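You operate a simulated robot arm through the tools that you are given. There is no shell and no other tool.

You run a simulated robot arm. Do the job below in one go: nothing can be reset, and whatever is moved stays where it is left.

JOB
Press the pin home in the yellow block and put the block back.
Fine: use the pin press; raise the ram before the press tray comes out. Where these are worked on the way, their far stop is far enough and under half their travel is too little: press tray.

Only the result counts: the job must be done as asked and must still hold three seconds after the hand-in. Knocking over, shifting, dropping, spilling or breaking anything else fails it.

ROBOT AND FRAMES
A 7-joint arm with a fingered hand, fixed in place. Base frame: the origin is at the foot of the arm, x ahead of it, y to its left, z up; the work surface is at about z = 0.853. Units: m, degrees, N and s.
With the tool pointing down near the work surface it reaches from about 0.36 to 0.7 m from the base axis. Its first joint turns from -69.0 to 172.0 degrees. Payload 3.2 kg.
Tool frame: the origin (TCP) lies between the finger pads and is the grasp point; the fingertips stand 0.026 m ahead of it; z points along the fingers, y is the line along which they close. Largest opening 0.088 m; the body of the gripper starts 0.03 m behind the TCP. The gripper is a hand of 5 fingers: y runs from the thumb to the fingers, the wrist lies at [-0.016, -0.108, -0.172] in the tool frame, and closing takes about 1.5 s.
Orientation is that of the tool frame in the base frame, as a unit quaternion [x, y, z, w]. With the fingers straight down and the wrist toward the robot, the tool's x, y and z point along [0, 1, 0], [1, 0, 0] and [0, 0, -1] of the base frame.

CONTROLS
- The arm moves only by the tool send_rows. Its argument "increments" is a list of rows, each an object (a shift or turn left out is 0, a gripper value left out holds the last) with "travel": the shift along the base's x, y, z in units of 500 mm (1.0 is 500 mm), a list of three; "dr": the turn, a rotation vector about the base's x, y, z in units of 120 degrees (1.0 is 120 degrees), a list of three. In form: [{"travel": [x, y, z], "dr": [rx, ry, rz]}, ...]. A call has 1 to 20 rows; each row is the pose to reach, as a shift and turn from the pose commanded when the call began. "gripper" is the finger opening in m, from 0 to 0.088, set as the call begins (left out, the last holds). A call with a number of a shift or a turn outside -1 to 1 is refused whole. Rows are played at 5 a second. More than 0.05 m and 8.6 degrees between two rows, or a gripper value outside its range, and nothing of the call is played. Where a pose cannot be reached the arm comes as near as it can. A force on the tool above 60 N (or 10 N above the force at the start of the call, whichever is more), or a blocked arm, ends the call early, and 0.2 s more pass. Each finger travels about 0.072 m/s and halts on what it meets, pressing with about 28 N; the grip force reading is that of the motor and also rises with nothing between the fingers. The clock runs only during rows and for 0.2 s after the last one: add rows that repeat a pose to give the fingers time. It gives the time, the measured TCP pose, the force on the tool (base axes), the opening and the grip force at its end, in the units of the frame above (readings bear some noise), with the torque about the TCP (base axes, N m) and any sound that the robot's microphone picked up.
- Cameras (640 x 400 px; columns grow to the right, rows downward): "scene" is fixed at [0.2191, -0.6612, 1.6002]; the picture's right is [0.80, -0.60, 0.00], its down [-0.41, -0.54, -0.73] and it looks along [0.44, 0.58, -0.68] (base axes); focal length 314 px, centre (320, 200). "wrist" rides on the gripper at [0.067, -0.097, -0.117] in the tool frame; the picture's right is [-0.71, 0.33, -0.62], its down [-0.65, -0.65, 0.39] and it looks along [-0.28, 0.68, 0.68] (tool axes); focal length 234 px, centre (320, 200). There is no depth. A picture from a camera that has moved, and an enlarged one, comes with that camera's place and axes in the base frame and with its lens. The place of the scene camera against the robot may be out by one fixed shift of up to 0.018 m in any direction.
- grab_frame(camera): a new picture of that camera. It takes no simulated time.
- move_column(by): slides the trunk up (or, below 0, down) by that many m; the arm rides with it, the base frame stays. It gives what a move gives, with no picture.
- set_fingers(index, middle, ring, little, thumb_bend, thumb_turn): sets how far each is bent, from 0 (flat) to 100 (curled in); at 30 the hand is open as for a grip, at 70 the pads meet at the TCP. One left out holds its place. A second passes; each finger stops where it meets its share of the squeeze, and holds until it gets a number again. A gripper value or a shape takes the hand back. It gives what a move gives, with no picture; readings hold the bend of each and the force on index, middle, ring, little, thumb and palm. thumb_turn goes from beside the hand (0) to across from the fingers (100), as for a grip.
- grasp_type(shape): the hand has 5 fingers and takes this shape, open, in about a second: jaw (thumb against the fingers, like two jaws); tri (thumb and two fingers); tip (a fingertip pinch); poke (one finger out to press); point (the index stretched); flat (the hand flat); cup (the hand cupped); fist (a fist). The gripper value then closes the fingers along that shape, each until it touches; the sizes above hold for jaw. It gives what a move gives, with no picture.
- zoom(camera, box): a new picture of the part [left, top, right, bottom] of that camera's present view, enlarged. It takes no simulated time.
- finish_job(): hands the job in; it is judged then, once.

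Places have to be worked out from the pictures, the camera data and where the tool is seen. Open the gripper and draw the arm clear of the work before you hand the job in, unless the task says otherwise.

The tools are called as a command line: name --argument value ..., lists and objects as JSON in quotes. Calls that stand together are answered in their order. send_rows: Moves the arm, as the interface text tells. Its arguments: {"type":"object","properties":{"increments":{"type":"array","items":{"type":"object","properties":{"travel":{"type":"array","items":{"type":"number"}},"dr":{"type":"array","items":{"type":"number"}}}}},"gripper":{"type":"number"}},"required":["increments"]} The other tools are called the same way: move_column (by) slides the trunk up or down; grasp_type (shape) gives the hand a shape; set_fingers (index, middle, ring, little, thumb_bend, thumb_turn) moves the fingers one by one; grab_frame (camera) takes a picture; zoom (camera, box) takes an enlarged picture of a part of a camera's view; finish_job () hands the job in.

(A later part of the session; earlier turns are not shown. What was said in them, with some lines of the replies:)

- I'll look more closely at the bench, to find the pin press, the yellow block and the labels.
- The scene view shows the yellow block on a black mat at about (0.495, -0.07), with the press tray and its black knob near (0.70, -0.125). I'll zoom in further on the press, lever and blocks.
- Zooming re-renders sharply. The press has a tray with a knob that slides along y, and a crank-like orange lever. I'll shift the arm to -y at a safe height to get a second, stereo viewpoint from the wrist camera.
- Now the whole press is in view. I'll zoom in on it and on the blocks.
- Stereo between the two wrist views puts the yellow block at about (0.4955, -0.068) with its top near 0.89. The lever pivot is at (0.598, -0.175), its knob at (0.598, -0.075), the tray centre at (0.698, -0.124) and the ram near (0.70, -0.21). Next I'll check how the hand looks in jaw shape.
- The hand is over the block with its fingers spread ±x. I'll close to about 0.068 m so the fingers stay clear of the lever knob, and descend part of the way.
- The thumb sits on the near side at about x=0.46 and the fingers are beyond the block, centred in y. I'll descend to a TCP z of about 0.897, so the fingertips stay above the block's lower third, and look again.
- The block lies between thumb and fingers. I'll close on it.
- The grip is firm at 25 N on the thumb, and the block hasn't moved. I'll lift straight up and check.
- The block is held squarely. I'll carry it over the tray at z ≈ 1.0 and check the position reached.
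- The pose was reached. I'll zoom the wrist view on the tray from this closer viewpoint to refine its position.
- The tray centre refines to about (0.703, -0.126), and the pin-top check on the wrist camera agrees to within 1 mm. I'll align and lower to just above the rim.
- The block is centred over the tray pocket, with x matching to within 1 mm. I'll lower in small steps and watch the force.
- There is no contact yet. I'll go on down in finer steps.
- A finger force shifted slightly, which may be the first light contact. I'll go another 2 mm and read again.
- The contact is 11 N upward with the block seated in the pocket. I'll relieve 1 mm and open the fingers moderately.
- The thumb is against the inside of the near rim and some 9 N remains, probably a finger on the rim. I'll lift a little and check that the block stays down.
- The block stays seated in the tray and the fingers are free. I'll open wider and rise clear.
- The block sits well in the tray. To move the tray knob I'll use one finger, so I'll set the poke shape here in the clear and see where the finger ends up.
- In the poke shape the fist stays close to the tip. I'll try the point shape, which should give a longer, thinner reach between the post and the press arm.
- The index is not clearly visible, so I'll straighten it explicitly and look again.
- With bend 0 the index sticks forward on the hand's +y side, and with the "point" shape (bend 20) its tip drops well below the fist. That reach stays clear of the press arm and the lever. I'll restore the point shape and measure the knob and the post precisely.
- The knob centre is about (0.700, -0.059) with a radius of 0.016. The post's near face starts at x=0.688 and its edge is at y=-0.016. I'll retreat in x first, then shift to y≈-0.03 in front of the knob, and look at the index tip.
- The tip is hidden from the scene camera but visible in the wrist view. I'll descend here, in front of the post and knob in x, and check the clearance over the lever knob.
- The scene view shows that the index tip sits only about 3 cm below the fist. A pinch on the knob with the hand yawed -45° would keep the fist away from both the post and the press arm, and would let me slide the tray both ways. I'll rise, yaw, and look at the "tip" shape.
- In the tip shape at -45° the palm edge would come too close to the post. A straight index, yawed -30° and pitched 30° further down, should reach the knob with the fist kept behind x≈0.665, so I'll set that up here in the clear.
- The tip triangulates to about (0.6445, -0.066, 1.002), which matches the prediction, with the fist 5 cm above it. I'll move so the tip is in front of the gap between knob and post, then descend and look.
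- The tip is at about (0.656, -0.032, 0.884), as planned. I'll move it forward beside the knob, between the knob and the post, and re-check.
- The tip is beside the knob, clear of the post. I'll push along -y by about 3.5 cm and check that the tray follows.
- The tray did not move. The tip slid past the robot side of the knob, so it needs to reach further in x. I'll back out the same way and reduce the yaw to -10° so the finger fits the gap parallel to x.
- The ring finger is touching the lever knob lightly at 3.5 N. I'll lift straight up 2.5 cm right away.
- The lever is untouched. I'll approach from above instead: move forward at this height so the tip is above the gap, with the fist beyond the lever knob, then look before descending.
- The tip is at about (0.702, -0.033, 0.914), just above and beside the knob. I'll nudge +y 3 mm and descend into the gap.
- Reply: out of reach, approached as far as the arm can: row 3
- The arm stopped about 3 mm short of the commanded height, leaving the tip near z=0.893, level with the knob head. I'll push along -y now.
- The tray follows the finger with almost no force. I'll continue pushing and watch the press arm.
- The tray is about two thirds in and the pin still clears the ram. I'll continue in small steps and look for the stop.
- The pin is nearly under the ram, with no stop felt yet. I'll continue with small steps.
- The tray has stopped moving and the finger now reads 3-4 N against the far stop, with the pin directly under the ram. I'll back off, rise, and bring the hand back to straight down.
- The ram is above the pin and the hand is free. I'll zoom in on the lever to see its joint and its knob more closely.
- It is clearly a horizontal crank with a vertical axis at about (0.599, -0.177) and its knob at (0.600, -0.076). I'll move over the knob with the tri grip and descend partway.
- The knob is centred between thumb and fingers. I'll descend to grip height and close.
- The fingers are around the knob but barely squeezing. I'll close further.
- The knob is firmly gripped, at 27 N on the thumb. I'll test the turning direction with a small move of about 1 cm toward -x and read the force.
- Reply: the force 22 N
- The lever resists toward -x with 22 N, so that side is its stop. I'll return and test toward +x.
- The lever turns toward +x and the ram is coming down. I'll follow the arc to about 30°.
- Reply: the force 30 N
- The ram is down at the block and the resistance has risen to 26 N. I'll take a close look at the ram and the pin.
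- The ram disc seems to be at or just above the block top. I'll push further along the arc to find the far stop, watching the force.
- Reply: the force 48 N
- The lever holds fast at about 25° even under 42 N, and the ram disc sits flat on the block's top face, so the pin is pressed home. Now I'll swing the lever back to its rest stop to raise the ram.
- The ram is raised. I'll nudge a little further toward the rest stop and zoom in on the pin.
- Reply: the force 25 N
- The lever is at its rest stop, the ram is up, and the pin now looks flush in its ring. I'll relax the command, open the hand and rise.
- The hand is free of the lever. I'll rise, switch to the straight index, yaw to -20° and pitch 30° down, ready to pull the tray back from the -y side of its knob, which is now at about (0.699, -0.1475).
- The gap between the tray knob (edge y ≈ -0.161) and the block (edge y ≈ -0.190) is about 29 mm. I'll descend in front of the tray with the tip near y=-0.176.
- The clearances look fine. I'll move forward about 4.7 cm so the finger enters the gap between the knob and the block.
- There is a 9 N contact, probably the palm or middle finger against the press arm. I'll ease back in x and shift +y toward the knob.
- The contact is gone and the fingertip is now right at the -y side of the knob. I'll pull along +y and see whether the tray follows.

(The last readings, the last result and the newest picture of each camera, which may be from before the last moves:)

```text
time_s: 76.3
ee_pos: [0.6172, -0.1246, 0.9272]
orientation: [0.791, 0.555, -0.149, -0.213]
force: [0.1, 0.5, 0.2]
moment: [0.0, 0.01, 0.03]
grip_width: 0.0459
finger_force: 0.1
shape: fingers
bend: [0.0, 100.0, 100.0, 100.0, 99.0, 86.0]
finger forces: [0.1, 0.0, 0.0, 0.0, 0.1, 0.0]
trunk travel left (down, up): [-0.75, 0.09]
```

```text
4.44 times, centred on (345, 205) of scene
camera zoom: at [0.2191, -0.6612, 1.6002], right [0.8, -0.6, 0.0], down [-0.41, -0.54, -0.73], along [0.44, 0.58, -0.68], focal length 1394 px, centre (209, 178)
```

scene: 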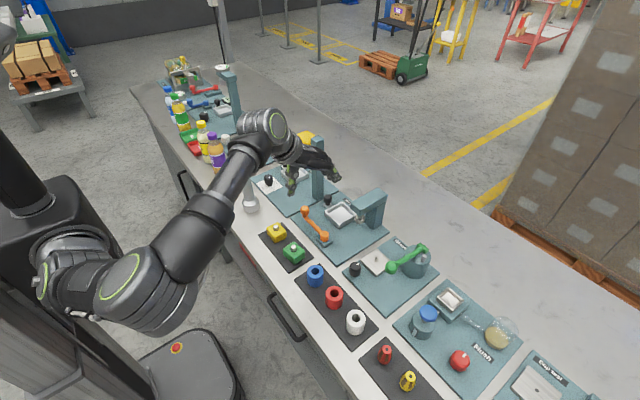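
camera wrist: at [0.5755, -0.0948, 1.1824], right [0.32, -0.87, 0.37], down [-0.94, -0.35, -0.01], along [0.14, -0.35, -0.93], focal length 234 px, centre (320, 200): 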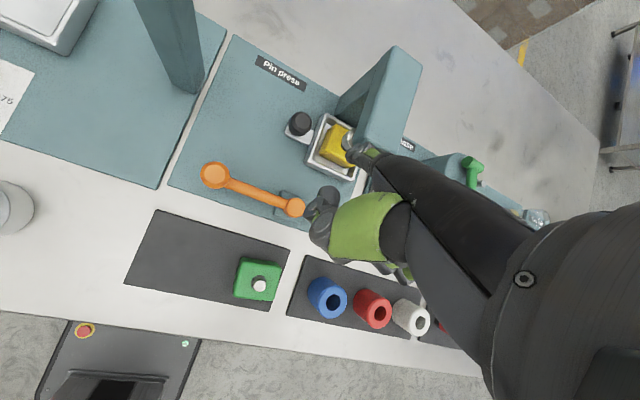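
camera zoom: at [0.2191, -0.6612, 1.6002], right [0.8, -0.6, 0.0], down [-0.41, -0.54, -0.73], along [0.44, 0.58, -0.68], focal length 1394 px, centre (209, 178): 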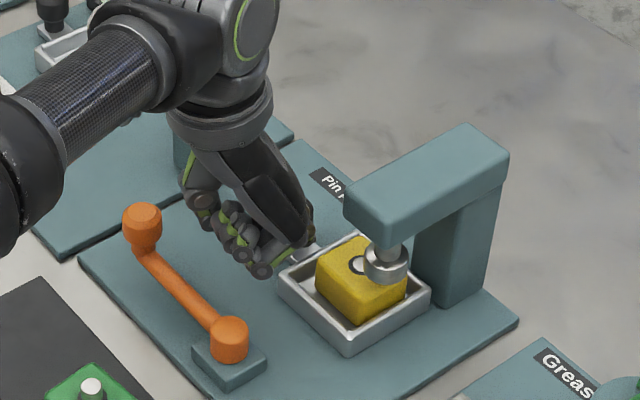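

The tray follows the finger. I'll keep pulling toward the outer stop.

send_rows --increments '[{"travel": [0, 0.012, 0]}, {"travel": [0, 0.024, 0]}, {"travel": [0, 0.036, 0]}, {"travel": [0, 0.048, 0]}, {"travel": [0, 0.06, 0]}, {"travel": [0, 0.07, 0]}, {"travel": [0, 0.07, 0]}]'

zoom --camera "wrist" --box '[240, 60, 440, 240]'

zoom --camera "scene" --box '[300, 160, 390, 250]'

```text
time_s: 77.9
ee_pos: [0.6163, -0.09, 0.926]
orientation: [0.791, 0.554, -0.149, -0.212]
force: [0.7, 0.8, -0.7]
moment: [0.0, -0.06, 0.01]
grip_width: 0.0463
finger_force: 0.1
shape: fingers
bend: [0.0, 100.0, 100.0, 100.0, 99.0, 86.0]
finger forces: [0.0, 0.0, 0.1, 0.1, 0.1, 0.1]
trunk travel left (down, up): [-0.75, 0.09]
```

```text
2.22 times, centred on (340, 150) of wrist
camera zoom: at [0.616, -0.0187, 1.0754], right [0.32, -0.87, 0.37], down [-0.94, -0.35, -0.01], along [0.14, -0.35, -0.93], focal length 520 px, centre (276, 311)
```

zoom: 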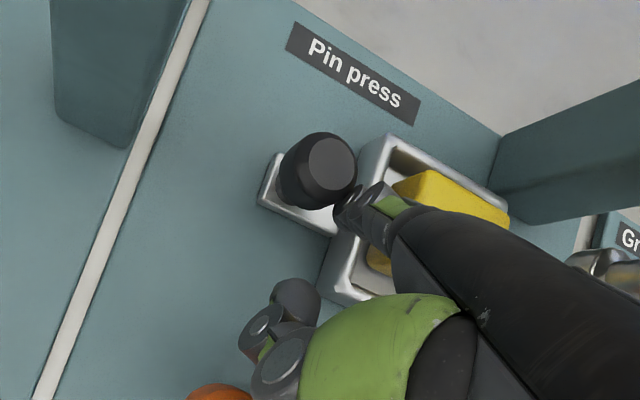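

```text
4.44 times, centred on (345, 205) of scene
camera zoom: at [0.2191, -0.6612, 1.6002], right [0.8, -0.6, 0.0], down [-0.41, -0.54, -0.73], along [0.44, 0.58, -0.68], focal length 1394 px, centre (209, 178)
```

zoom: 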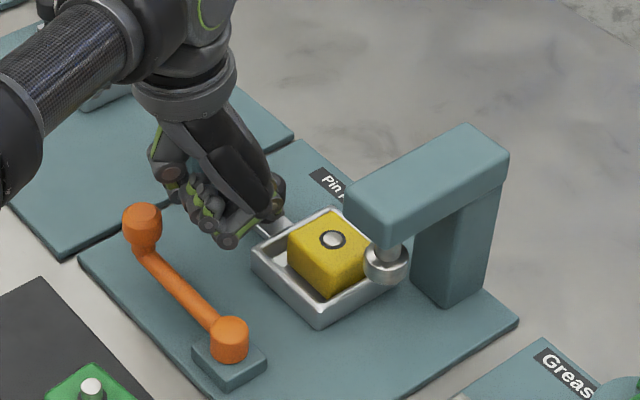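

The pin is visibly flush. The tip is slipping slightly toward the robot side of the knob, so I'll re-seat it: back off a little, move +x, and pull again to the stop.

send_rows --increments '[{"travel": [0, -0.016, 0]}, {"travel": [0.01, -0.02, 0]}, {"travel": [0.02, -0.02, 0]}, {"travel": [0.02, -0.01, 0]}, {"travel": [0.02, 0.0, 0]}, {"travel": [0.02, 0.012, 0]}, {"travel": [0.02, 0.024, 0]}, {"travel": [0.02, 0.036, 0]}, {"travel": [0.02, 0.044, 0]}, {"travel": [0.02, 0.044, 0]}]'

zoom --camera "wrist" --box '[240, 60, 440, 240]'

zoom --camera "scene" --box '[300, 160, 390, 250]'

```text
time_s: 80.1
ee_pos: [0.6245, -0.0681, 0.9258]
orientation: [0.791, 0.554, -0.149, -0.213]
force: [0.4, 0.3, 0.1]
moment: [0.0, -0.03, 0.02]
grip_width: 0.0463
finger_force: 0.0
shape: fingers
bend: [0.0, 100.0, 100.0, 100.0, 99.0, 86.0]
finger forces: [0.0, 0.1, 0.0, 0.0, 0.1, 0.1]
trunk travel left (down, up): [-0.75, 0.09]
```

```text
2.22 times, centred on (340, 150) of wrist
camera zoom: at [0.6255, 0.0024, 1.0758], right [0.32, -0.87, 0.37], down [-0.94, -0.35, -0.01], along [0.14, -0.35, -0.93], focal length 520 px, centre (276, 311)
```

zoom: 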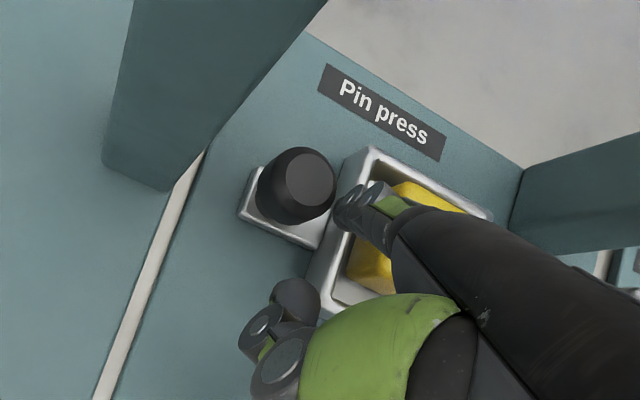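

```text
4.44 times, centred on (345, 205) of scene
camera zoom: at [0.2191, -0.6612, 1.6002], right [0.8, -0.6, 0.0], down [-0.41, -0.54, -0.73], along [0.44, 0.58, -0.68], focal length 1394 px, centre (209, 178)
```

zoom: 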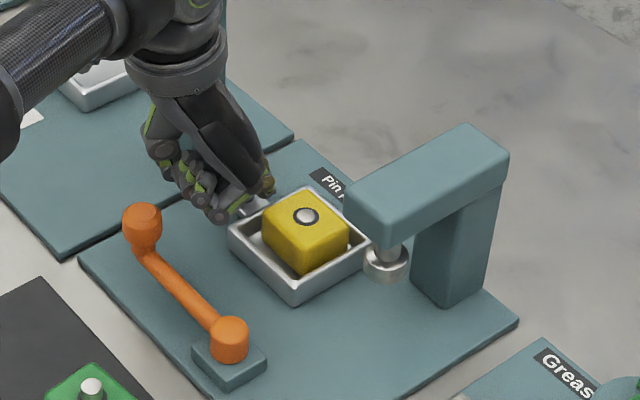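

Nearly out. I'll continue pulling in small steps until I feel the stop.

send_rows --increments '[{"travel": [0, 0.008, 0]}, {"travel": [0, 0.016, 0]}, {"travel": [0, 0.024, 0]}, {"travel": [0, 0.032, 0]}, {"travel": [0, 0.032, 0]}]'

zoom --camera "wrist" --box '[240, 60, 440, 240]'

zoom --camera "scene" --box '[300, 160, 390, 250]'

```text
time_s: 81.3
ee_pos: [0.6255, -0.0554, 0.9265]
orientation: [0.792, 0.553, -0.149, -0.213]
force: [-0.2, -8.7, -1.4]
moment: [-0.17, 0.07, -0.65]
grip_width: 0.0484
finger_force: 4.2
shape: fingers
bend: [0.0, 100.0, 100.0, 100.0, 99.0, 86.0]
finger forces: [8.6, 0.0, 0.1, 0.1, 0.0, 0.0]
trunk travel left (down, up): [-0.75, 0.09]
```

```text
2.22 times, centred on (340, 150) of wrist
camera zoom: at [0.6262, 0.0161, 1.076], right [0.32, -0.87, 0.37], down [-0.94, -0.35, -0.01], along [0.14, -0.35, -0.93], focal length 520 px, centre (276, 311)
```

zoom: 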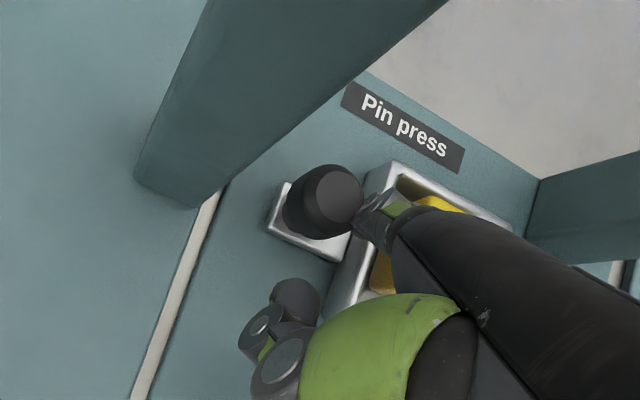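

```text
4.44 times, centred on (345, 205) of scene
camera zoom: at [0.2191, -0.6612, 1.6002], right [0.8, -0.6, 0.0], down [-0.41, -0.54, -0.73], along [0.44, 0.58, -0.68], focal length 1394 px, centre (209, 178)
```

zoom: 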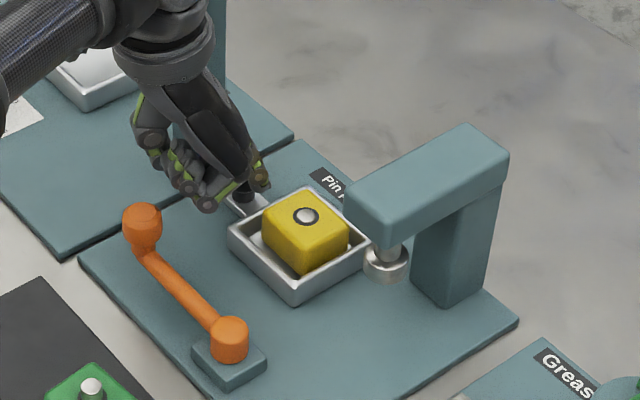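

The tray is at its outer stop, with 9 N on the index. I'll back off, lift away, straighten the hand and open it in jaw shape.

send_rows --increments '[{"travel": [0, -0.02, 0]}, {"travel": [-0.01, -0.024, 0.03]}, {"travel": [-0.03, -0.024, 0.1]}, {"travel": [-0.06, -0.024, 0.17]}, {"travel": [-0.1, -0.024, 0.22]}, {"travel": [-0.1, -0.024, 0.22]}]'

send_rows --increments '[{"dr": [-0.021, -0.059, 0]}, {"dr": [-0.043, -0.118, 0]}, {"dr": [-0.064, -0.177, 0]}, {"dr": [-0.0855, -0.235, 0]}, {"dr": [-0.0855, -0.235, 0]}]'

send_rows --increments '[{"dr": [0, 0, 0.055]}, {"dr": [0, 0, 0.11]}, {"dr": [0, 0, 0.1667]}, {"dr": [0, 0, 0.1667]}]'

grasp_type --shape "jaw"

grab_frame --camera "wrist"

zoom --camera "scene" --box '[300, 160, 390, 250]'

```text
time_s: 82.7
ee_pos: [0.577, -0.0653, 1.0354]
orientation: [0.791, 0.554, -0.149, -0.213]
force: [-0.1, -0.1, 0.8]
moment: [-0.03, 0.03, -0.03]
grip_width: 0.0461
finger_force: 0.0
shape: fingers
bend: [0.0, 100.0, 100.0, 100.0, 99.0, 86.0]
finger forces: [0.0, 0.0, 0.0, 0.0, 0.1, 0.0]
trunk travel left (down, up): [-0.75, 0.09]
```

```text
time_s: 83.9
ee_pos: [0.5762, -0.0645, 1.0355]
orientation: [0.819, 0.574, 0.0, 0.0]
force: [0.7, 0.3, 0.5]
moment: [0.0, 0.03, -0.03]
grip_width: 0.0464
finger_force: 0.0
shape: fingers
bend: [0.0, 100.0, 100.0, 100.0, 99.0, 86.0]
finger forces: [0.1, 0.1, 0.1, 0.1, 0.0, 0.0]
trunk travel left (down, up): [-0.75, 0.09]
```

```text
time_s: 84.9
ee_pos: [0.5765, -0.0634, 1.0361]
orientation: [0.707, 0.708, 0.0, -0.001]
force: [-0.3, -0.1, -0.6]
moment: [-0.01, -0.01, -0.01]
grip_width: 0.0461
finger_force: 0.0
shape: fingers
bend: [0.0, 100.0, 100.0, 100.0, 99.0, 86.0]
finger forces: [0.0, 0.0, 0.0, 0.1, 0.1, 0.0]
trunk travel left (down, up): [-0.75, 0.09]
```

```text
time_s: 85.8
ee_pos: [0.5758, -0.0644, 1.0364]
orientation: [0.708, 0.707, -0.001, -0.001]
force: [0.2, 0.1, -0.4]
moment: [-0.02, 0.01, 0.01]
grip_width: 0.0878
finger_force: 0.1
shape: jaw
bend: [30.0, 30.0, 30.0, 30.0, 30.0, 97.0]
finger forces: [0.0, 0.0, 0.0, 0.0, 0.0, 0.0]
trunk travel left (down, up): [-0.75, 0.09]
```

```text
taken
camera wrist: at [0.4802, 0.002, 1.1533], right [0.33, -0.71, 0.62], down [-0.65, -0.65, -0.39], along [0.68, -0.28, -0.68], focal length 234 px, centre (320, 200)
```

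wrist: 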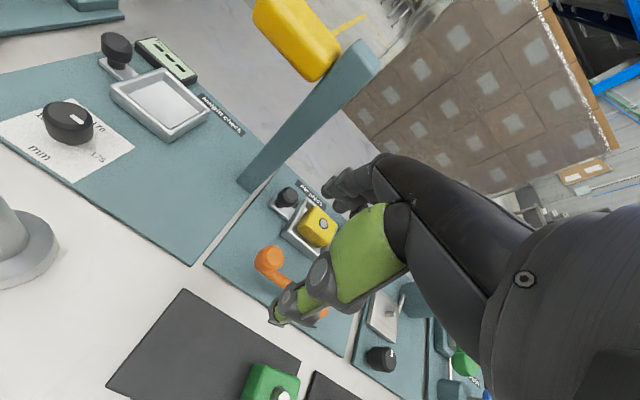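

```text
4.44 times, centred on (345, 205) of scene
camera zoom: at [0.2191, -0.6612, 1.6002], right [0.8, -0.6, 0.0], down [-0.41, -0.54, -0.73], along [0.44, 0.58, -0.68], focal length 1394 px, centre (209, 178)
```

zoom: 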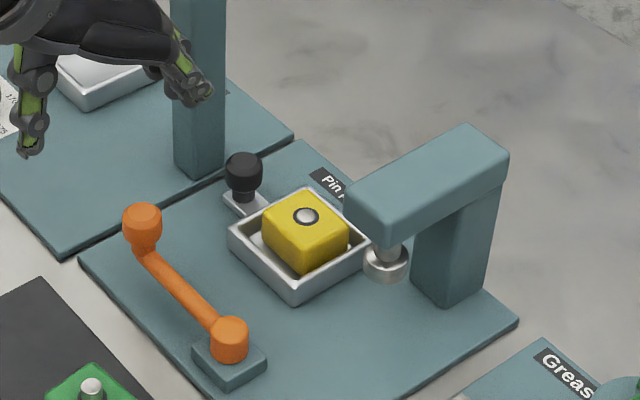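

The tray is out with the block in it, the ram is up, and the lever is at rest. I'll measure the block's present position in the tray.

zoom --camera "wrist" --box '[260, 170, 360, 270]'

zoom --camera "scene" --box '[325, 185, 375, 235]'

```text
4.00 times, centred on (310, 220) of wrist
camera zoom: at [0.4802, 0.002, 1.1533], right [0.33, -0.71, 0.62], down [-0.65, -0.65, -0.39], along [0.68, -0.28, -0.68], focal length 937 px, centre (360, 120)
```

zoom: 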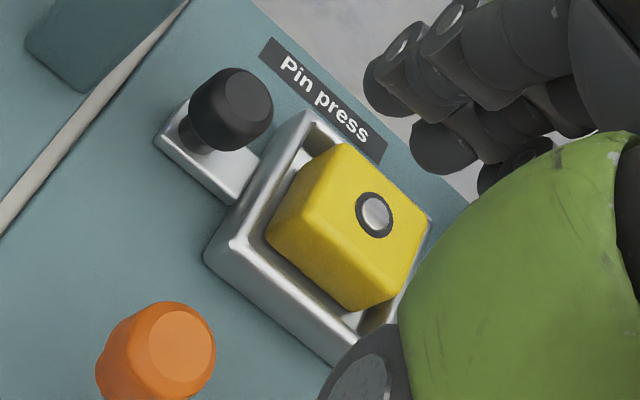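

```text
8.00 times, centred on (350, 210) of scene
camera zoom: at [0.2191, -0.6612, 1.6002], right [0.8, -0.6, 0.0], down [-0.41, -0.54, -0.73], along [0.44, 0.58, -0.68], focal length 2509 px, centre (80, 120)
```

zoom: 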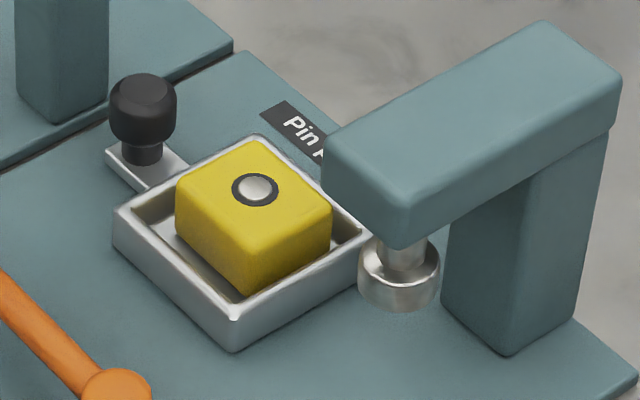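

The block centre is about (0.7015, -0.1255), where I placed it. I'll move above it with a 0.066 opening.

send_rows --increments '[{"travel": [0.06, -0.03, 0]}, {"travel": [0.12, -0.06, 0]}, {"travel": [0.18, -0.09, 0]}, {"travel": [0.252, -0.122, 0]}, {"travel": [0.252, -0.122, -0.06]}, {"travel": [0.252, -0.122, -0.12]}, {"travel": [0.252, -0.122, -0.18]}, {"travel": [0.252, -0.122, -0.21]}, {"travel": [0.252, -0.122, -0.21]}]' --gripper 0.062

zoom --camera "wrist" --box '[200, 160, 380, 320]'

zoom --camera "scene" --box '[310, 160, 390, 235]'

```text
time_s: 87.8
ee_pos: [0.7017, -0.1272, 0.931]
orientation: [0.707, 0.707, -0.001, 0.0]
force: [0.0, 0.5, 1.1]
moment: [0.01, 0.03, 0.0]
grip_width: 0.0625
finger_force: 0.1
shape: jaw
bend: [41.0, 35.0, 27.0, 40.0, 8.0, 98.0]
finger forces: [0.1, 0.0, 0.0, 0.0, 0.0, 0.1]
trunk travel left (down, up): [-0.75, 0.09]
```

```text
2.50 times, centred on (290, 240) of wrist
camera zoom: at [0.6067, -0.0601, 1.0483], right [0.33, -0.71, 0.62], down [-0.65, -0.65, -0.39], along [0.68, -0.28, -0.68], focal length 585 px, centre (395, 100)
```

zoom: 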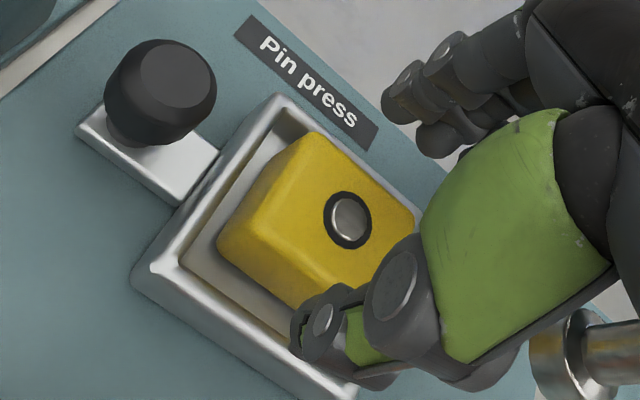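

```text
5.33 times, centred on (350, 198) of scene
camera zoom: at [0.2191, -0.6612, 1.6002], right [0.8, -0.6, 0.0], down [-0.41, -0.54, -0.73], along [0.44, 0.58, -0.68], focal length 1672 px, centre (160, 213)
```

zoom: 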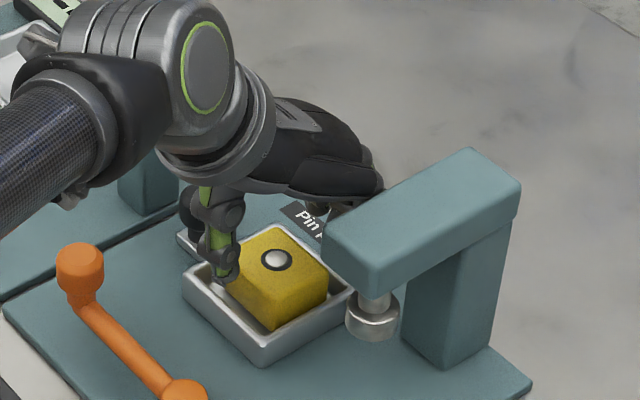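

It is aligned to within 1-2 mm. I'll descend to about z=0.911 and close.

send_rows --increments '[{"travel": [0, 0.001, -0.016]}, {"travel": [0, 0.001, -0.032]}, {"travel": [0, 0.001, -0.04]}, {"travel": [0, 0.001, -0.04]}]'

zoom --camera "wrist" --box '[200, 160, 380, 320]'

```text
time_s: 88.8
ee_pos: [0.7029, -0.1245, 0.9113]
orientation: [0.707, 0.707, -0.001, 0.0]
force: [-0.5, 0.4, 0.0]
moment: [0.02, -0.04, 0.0]
grip_width: 0.0626
finger_force: 0.0
shape: jaw
bend: [41.0, 35.0, 27.0, 40.0, 8.0, 98.0]
finger forces: [0.1, 0.0, 0.0, 0.0, 0.0, 0.0]
trunk travel left (down, up): [-0.75, 0.09]
```

```text
2.50 times, centred on (290, 240) of wrist
camera zoom: at [0.6067, -0.0585, 1.0271], right [0.33, -0.71, 0.62], down [-0.65, -0.65, -0.39], along [0.68, -0.28, -0.68], focal length 585 px, centre (395, 100)
```

zoom: 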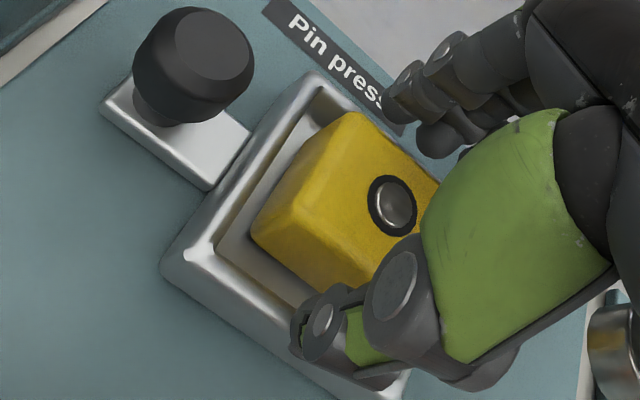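

Clear of the rim and around the block. Closing now.

send_rows --increments '[{"travel": [0, 0, 0]}, {"travel": [0, 0, 0]}, {"travel": [0, 0, 0]}, {"travel": [0, 0, 0]}, {"travel": [0, 0, 0]}, {"travel": [0, 0, 0]}, {"travel": [0, 0, 0]}]' --gripper 0.028

zoom --camera "wrist" --box '[200, 160, 380, 320]'

```text
time_s: 90.4
ee_pos: [0.7028, -0.1246, 0.9102]
orientation: [0.708, 0.707, -0.001, -0.001]
force: [0.4, 0.1, 0.6]
moment: [0.04, 0.03, -0.02]
grip_width: 0.039
finger_force: 28.0
shape: jaw
bend: [52.0, 45.0, 73.0, 57.0, 37.0, 100.0]
finger forces: [13.9, 7.5, 3.3, 0.0, 24.7, 0.1]
trunk travel left (down, up): [-0.75, 0.09]
```

```text
2.50 times, centred on (290, 240) of wrist
camera zoom: at [0.6069, -0.0587, 1.0272], right [0.33, -0.71, 0.62], down [-0.65, -0.65, -0.39], along [0.68, -0.28, -0.68], focal length 585 px, centre (395, 100)
```

zoom: 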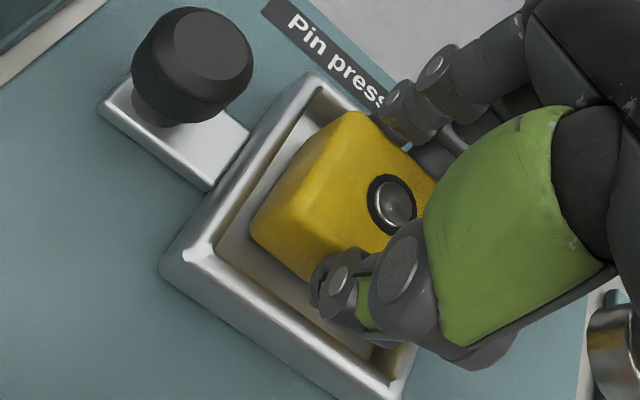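

The grip is as firm as before. I'll lift straight up and check.

send_rows --increments '[{"travel": [0, 0, 0.02]}, {"travel": [0, 0, 0.05]}, {"travel": [0, 0, 0.1]}, {"travel": [0, 0, 0.16]}, {"travel": [0, 0, 0.2]}, {"travel": [0, 0, 0.2]}]'

zoom --camera "scene" --box '[290, 120, 390, 240]'

zoom --camera "wrist" --box '[200, 160, 380, 320]'

```text
time_s: 91.8
ee_pos: [0.7028, -0.1249, 1.0111]
orientation: [0.707, 0.707, -0.001, -0.001]
force: [1.1, -0.2, -0.6]
moment: [-0.01, -0.02, 0.02]
grip_width: 0.0391
finger_force: 27.4
shape: jaw
bend: [52.0, 45.0, 73.0, 57.0, 37.0, 100.0]
finger forces: [14.1, 7.5, 3.3, 0.1, 24.6, 0.0]
trunk travel left (down, up): [-0.75, 0.09]
```

```text
3.33 times, centred on (340, 180) of scene
camera zoom: at [0.2191, -0.6612, 1.6002], right [0.8, -0.6, 0.0], down [-0.41, -0.54, -0.73], along [0.44, 0.58, -0.68], focal length 1045 px, centre (253, 267)
```

zoom: 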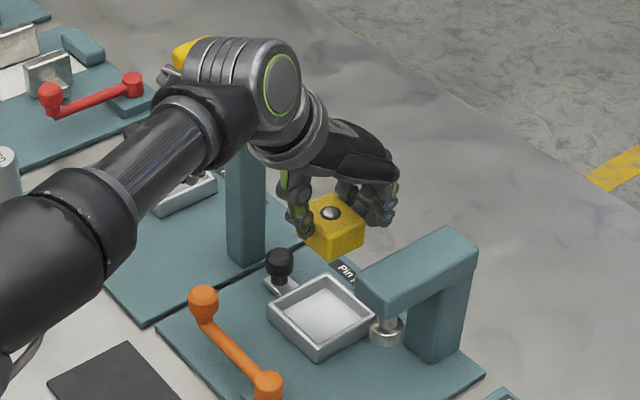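

```text
2.50 times, centred on (290, 240) of wrist
camera zoom: at [0.6065, -0.0577, 1.1287], right [0.33, -0.71, 0.62], down [-0.65, -0.65, -0.39], along [0.68, -0.28, -0.68], focal length 585 px, centre (395, 100)
```

zoom: 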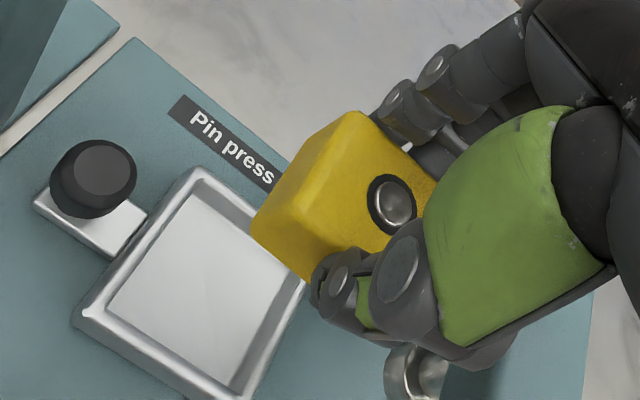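

The block is held and the tray is empty. I'll carry it back over its spot on the black mat at about (0.4955, -0.0675).

send_rows --increments '[{"travel": [-0.06, 0, 0]}, {"travel": [-0.12, 0, 0]}, {"travel": [-0.18, 0.03, 0]}, {"travel": [-0.24, 0.06, 0]}, {"travel": [-0.3, 0.09, 0]}, {"travel": [-0.36, 0.1148, 0]}, {"travel": [-0.4146, 0.1148, 0]}, {"travel": [-0.4146, 0.1148, 0]}]'

zoom --camera "wrist" --box '[130, 140, 420, 390]'

zoom --camera "scene" --box '[230, 130, 350, 270]'

```text
time_s: 93.6
ee_pos: [0.4966, -0.0672, 1.0102]
orientation: [0.707, 0.707, 0.0, 0.0]
force: [0.8, -0.4, -1.3]
moment: [0.04, 0.02, -0.01]
grip_width: 0.039
finger_force: 27.9
shape: jaw
bend: [52.0, 45.0, 73.0, 57.0, 37.0, 100.0]
finger forces: [14.0, 7.5, 3.3, 0.0, 24.6, 0.0]
trunk travel left (down, up): [-0.75, 0.09]
```

```text
1.60 times, centred on (275, 265) of wrist
camera zoom: at [0.4005, -0.0005, 1.1258], right [0.33, -0.71, 0.62], down [-0.65, -0.65, -0.39], along [0.68, -0.28, -0.68], focal length 375 px, centre (392, 96)
```

zoom: 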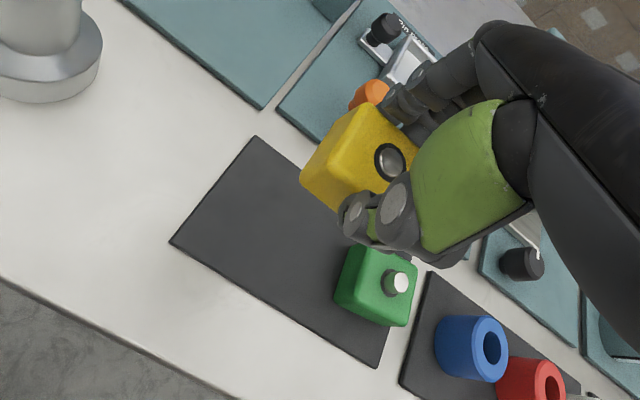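

```text
2.86 times, centred on (290, 200) of scene
camera zoom: at [0.2191, -0.6612, 1.6002], right [0.8, -0.6, 0.0], down [-0.41, -0.54, -0.73], along [0.44, 0.58, -0.68], focal length 896 px, centre (406, 200)
```

zoom: 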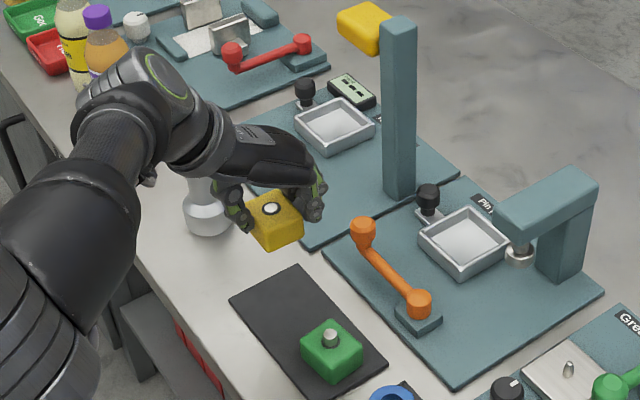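

It is over its spot. I'll lower to just above the mat, then finely.

send_rows --increments '[{"travel": [-0.001, 0, -0.06]}, {"travel": [-0.001, 0, -0.12]}, {"travel": [-0.001, 0, -0.17]}, {"travel": [-0.001, 0, -0.2]}, {"travel": [-0.001, 0, -0.21]}, {"travel": [-0.001, 0, -0.21]}]'

send_rows --increments '[{"travel": [0, 0, -0.002]}, {"travel": [0, 0, -0.004]}, {"travel": [0, 0, -0.004]}]'

zoom --camera "scene" --box '[240, 190, 320, 270]'

zoom --camera "wrist" --box '[200, 140, 420, 340]'

```text
time_s: 95.0
ee_pos: [0.4943, -0.0681, 0.9059]
orientation: [0.707, 0.707, 0.001, -0.001]
force: [0.0, -0.6, -1.5]
moment: [-0.01, 0.02, -0.02]
grip_width: 0.0388
finger_force: 28.1
shape: jaw
bend: [52.0, 45.0, 73.0, 57.0, 37.0, 100.0]
finger forces: [14.0, 7.6, 3.4, 0.0, 24.6, 0.0]
trunk travel left (down, up): [-0.75, 0.09]
```

```text
time_s: 95.8
ee_pos: [0.4951, -0.0676, 0.9051]
orientation: [0.707, 0.707, 0.0, -0.001]
force: [-0.5, -0.3, -1.5]
moment: [0.0, 0.0, 0.01]
grip_width: 0.0389
finger_force: 28.0
shape: jaw
bend: [52.0, 45.0, 73.0, 57.0, 37.0, 100.0]
finger forces: [13.9, 7.6, 3.3, 0.0, 24.7, 0.0]
trunk travel left (down, up): [-0.75, 0.09]
```

```text
5.00 times, centred on (280, 230) of scene
camera zoom: at [0.2191, -0.6612, 1.6002], right [0.8, -0.6, 0.0], down [-0.41, -0.54, -0.73], along [0.44, 0.58, -0.68], focal length 1568 px, centre (520, 50)
```

zoom: 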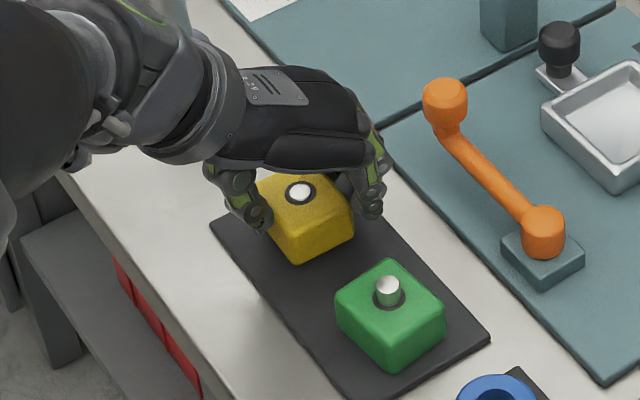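

```text
2.00 times, centred on (310, 240) of wrist
camera zoom: at [0.3985, -0.0012, 1.0214], right [0.33, -0.71, 0.62], down [-0.65, -0.65, -0.39], along [0.68, -0.28, -0.68], focal length 468 px, centre (340, 120)
```

zoom: 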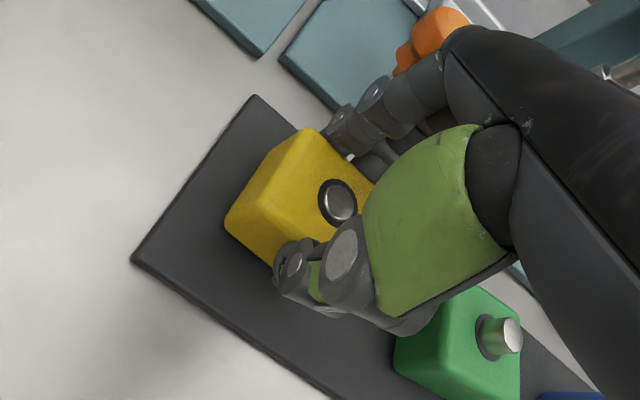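

The position matches the original. I'll lower in 1 mm steps until contact.

send_rows --increments '[{"travel": [0, 0, -0.002]}, {"travel": [0, 0, -0.004]}, {"travel": [0, 0, -0.004]}]'

send_rows --increments '[{"travel": [0, 0, -0.002]}, {"travel": [0, 0, -0.002]}]'

```text
time_s: 96.6
ee_pos: [0.4937, -0.0695, 0.9025]
orientation: [0.708, 0.707, -0.001, -0.001]
force: [0.3, -0.4, -0.4]
moment: [-0.01, 0.0, 0.03]
grip_width: 0.0388
finger_force: 28.4
shape: jaw
bend: [52.0, 45.0, 73.0, 57.0, 37.0, 100.0]
finger forces: [13.9, 7.5, 3.3, 0.0, 24.7, 0.0]
trunk travel left (down, up): [-0.75, 0.09]
```

```text
time_s: 97.2
ee_pos: [0.4932, -0.0676, 0.9003]
orientation: [0.707, 0.707, -0.001, -0.001]
force: [-0.2, -0.3, -0.8]
moment: [0.01, 0.0, 0.02]
grip_width: 0.0392
finger_force: 27.9
shape: jaw
bend: [52.0, 45.0, 73.0, 57.0, 37.0, 100.0]
finger forces: [13.9, 7.4, 3.3, 0.0, 24.6, 0.0]
trunk travel left (down, up): [-0.75, 0.09]
```

send_rows --increments '[{"travel": [0.002, 0, -0.002]}, {"travel": [0.002, 0, -0.002]}]'

zoom --camera "scene" --box '[250, 205, 310, 260]'

```text
time_s: 97.8
ee_pos: [0.4945, -0.0674, 0.9011]
orientation: [0.707, 0.707, -0.001, -0.001]
force: [-1.7, -0.2, 3.3]
moment: [-0.02, 0.02, 0.02]
grip_width: 0.0389
finger_force: 28.0
shape: jaw
bend: [52.0, 45.0, 73.0, 57.0, 37.0, 100.0]
finger forces: [14.0, 7.6, 3.4, 0.1, 25.5, 0.1]
trunk travel left (down, up): [-0.75, 0.09]
```

```text
7.27 times, centred on (280, 232) of scene
camera zoom: at [0.2191, -0.6612, 1.6002], right [0.8, -0.6, 0.0], down [-0.41, -0.54, -0.73], along [0.44, 0.58, -0.68], focal length 2281 px, centre (611, -36)
```

zoom: 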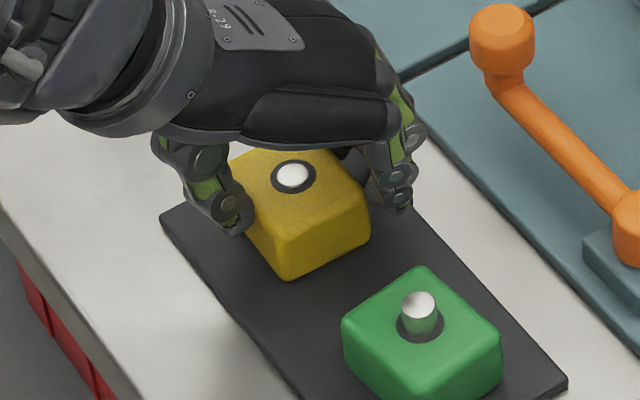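

Contact is felt at +3 N and the block rests on the mat. I'll open the hand and wait, then check.

send_rows --increments '[{"travel": [0, 0, 0]}, {"travel": [0, 0, 0]}, {"travel": [0, 0, 0]}, {"travel": [0, 0, 0]}, {"travel": [0, 0, 0]}, {"travel": [0, 0, 0]}]' --gripper 0.066

zoom --camera "scene" --box '[250, 205, 310, 260]'

zoom --camera "wrist" --box '[200, 140, 420, 340]'

```text
time_s: 99.2
ee_pos: [0.4955, -0.0667, 0.9001]
orientation: [0.707, 0.707, 0.0, 0.0]
force: [0.0, 0.4, 1.0]
moment: [-0.01, 0.01, -0.01]
grip_width: 0.0656
finger_force: 0.1
shape: jaw
bend: [40.0, 34.0, 27.0, 39.0, 7.0, 98.0]
finger forces: [0.0, 0.0, 0.1, 0.1, 0.1, 0.1]
trunk travel left (down, up): [-0.75, 0.09]
```

```text
7.27 times, centred on (280, 232) of scene
camera zoom: at [0.2191, -0.6612, 1.6002], right [0.8, -0.6, 0.0], down [-0.41, -0.54, -0.73], along [0.44, 0.58, -0.68], focal length 2281 px, centre (611, -36)
```

zoom: 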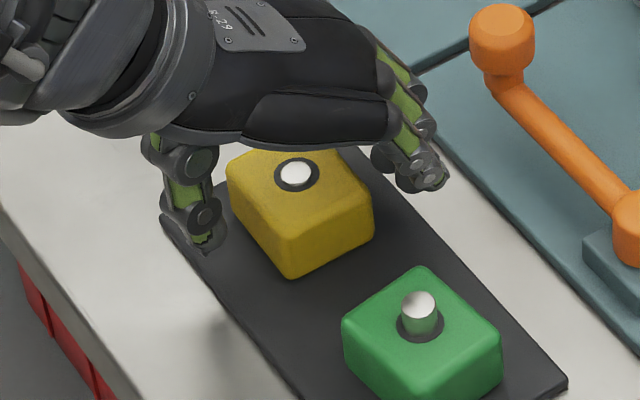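

```text
2.00 times, centred on (310, 240) of wrist
camera zoom: at [0.3993, -0.001, 1.0169], right [0.33, -0.71, 0.62], down [-0.65, -0.65, -0.39], along [0.68, -0.28, -0.68], focal length 468 px, centre (340, 120)
```

zoom: 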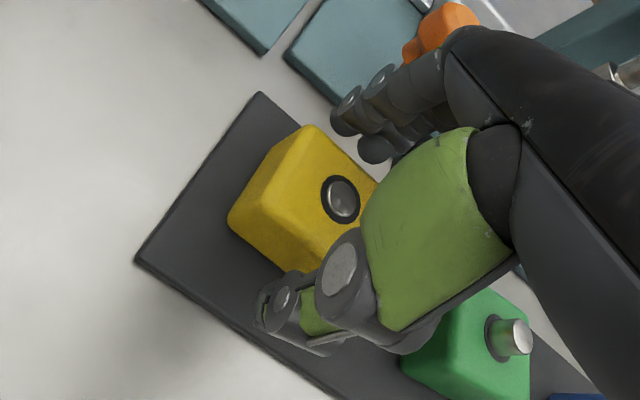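

The block stands on its spot, free of the fingers, with the pin flush. I'll rise straight up and pull the arm back clear.

send_rows --increments '[{"travel": [0, 0, 0.03]}, {"travel": [0, 0, 0.08]}, {"travel": [0, 0, 0.16]}, {"travel": [0, 0, 0.24]}, {"travel": [0, 0, 0.32]}, {"travel": [0, 0, 0.4]}, {"travel": [0, 0, 0.48]}, {"travel": [0, 0, 0.48]}]' --gripper 0.066

grab_frame --camera "scene"

zoom --camera "scene" --box '[240, 160, 400, 280]'

grab_frame --camera "wrist"

```text
time_s: 101.0
ee_pos: [0.4963, -0.0668, 1.1393]
orientation: [0.707, 0.707, -0.001, -0.001]
force: [0.0, -0.9, 0.4]
moment: [0.02, -0.03, -0.02]
grip_width: 0.0657
finger_force: 0.1
shape: jaw
bend: [40.0, 34.0, 27.0, 39.0, 7.0, 98.0]
finger forces: [0.1, 0.1, 0.0, 0.0, 0.1, 0.0]
trunk travel left (down, up): [-0.75, 0.09]
```

```text
taken
```

scene: 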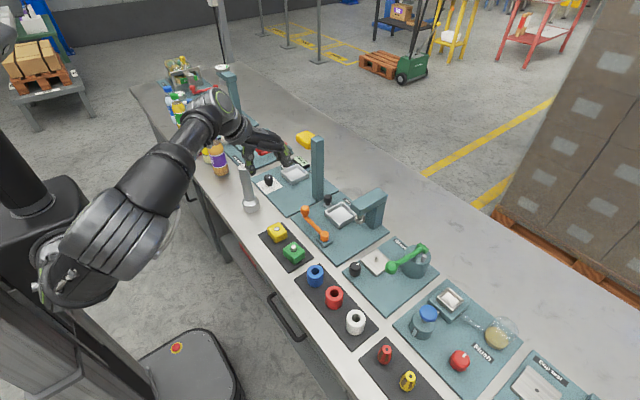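

```text
3.33 times, centred on (320, 220) of scene
camera zoom: at [0.2191, -0.6612, 1.6002], right [0.8, -0.6, 0.0], down [-0.41, -0.54, -0.73], along [0.44, 0.58, -0.68], focal length 1045 px, centre (320, 133)
```

zoom: 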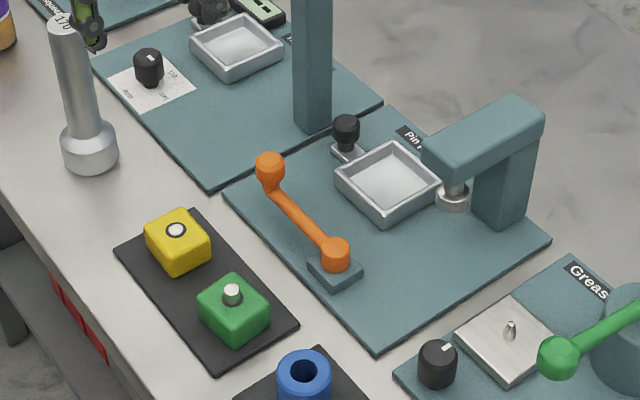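

```text
taken
camera wrist: at [0.4006, -0.0004, 1.2575], right [0.33, -0.71, 0.62], down [-0.65, -0.65, -0.39], along [0.68, -0.28, -0.68], focal length 234 px, centre (320, 200)
```

wrist: 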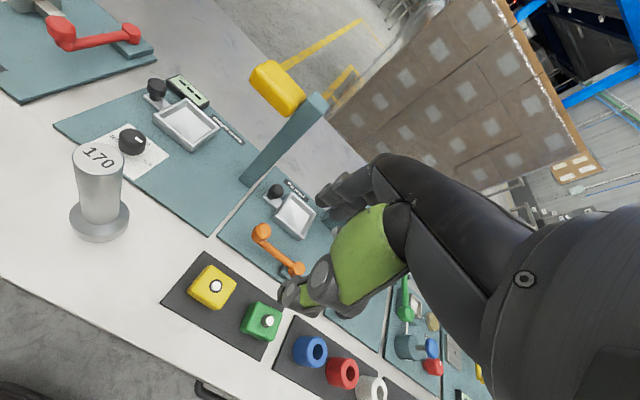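

Everything is in its place: block on the mat, tray out, lever at rest. One last close look at the pin before handing in.

zoom --camera "scene" --box '[260, 215, 305, 265]'

zoom --camera "wrist" --box '[170, 250, 290, 350]'

```text
8.00 times, centred on (282, 240) of scene
camera zoom: at [0.2191, -0.6612, 1.6002], right [0.8, -0.6, 0.0], down [-0.41, -0.54, -0.73], along [0.44, 0.58, -0.68], focal length 2509 px, centre (620, -120)
```

zoom: 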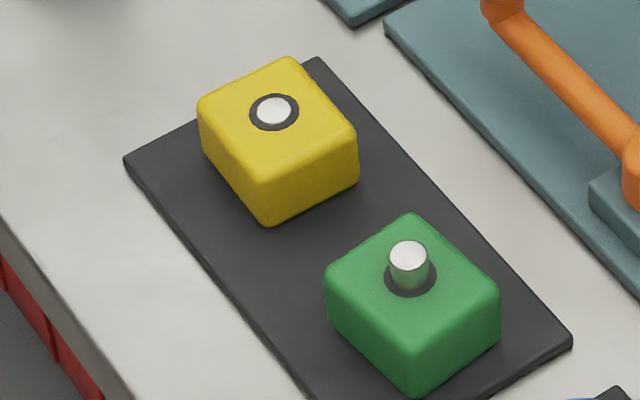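

```text
4.00 times, centred on (230, 300) of wrist
camera zoom: at [0.4006, -0.0004, 1.2575], right [0.33, -0.71, 0.62], down [-0.65, -0.65, -0.39], along [0.68, -0.28, -0.68], focal length 937 px, centre (680, -200)
```

zoom: 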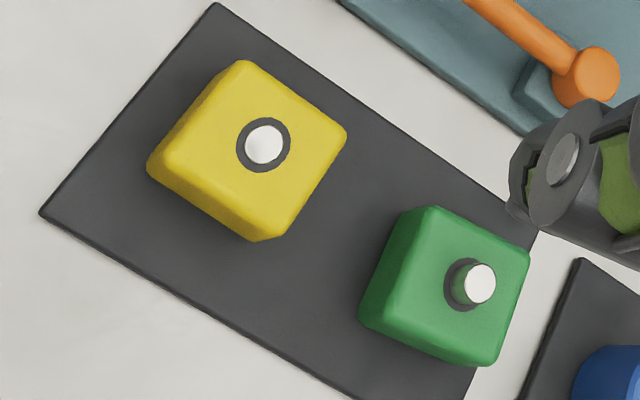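

The yellow block's pin is home, flush in its ring, while the green block's still stands proud. The block is back on its spot, the ram is up, the tray is out, and the hand is open and clear, so I'm handing in.

finish_job

```text
The job is handed in.
```

The pin is pressed home in the yellow block, and the block is back in its place on the black mat. In the last close-up the pin sits flush in its ring. I've handed the job in, but no verdict came back.

- **Press:** I slid the tray in to its far stop and turned the lever until it would go no further, which brought the ram down flat on the block. I then raised the ram before pulling the tray back out to its stop.
- **Contacts:** While I was getting into position, a finger brushed the lever knob at about 3.5 N. Later the hand touched something by the press, most likely the press arm, at about 9 N. Neither visibly moved anything.
- **Final state:** The lever is back at its rest stop, the tray is out and empty, and the hand is open and clear above the bench. Nothing else on the bench looks shifted in the final pictures.
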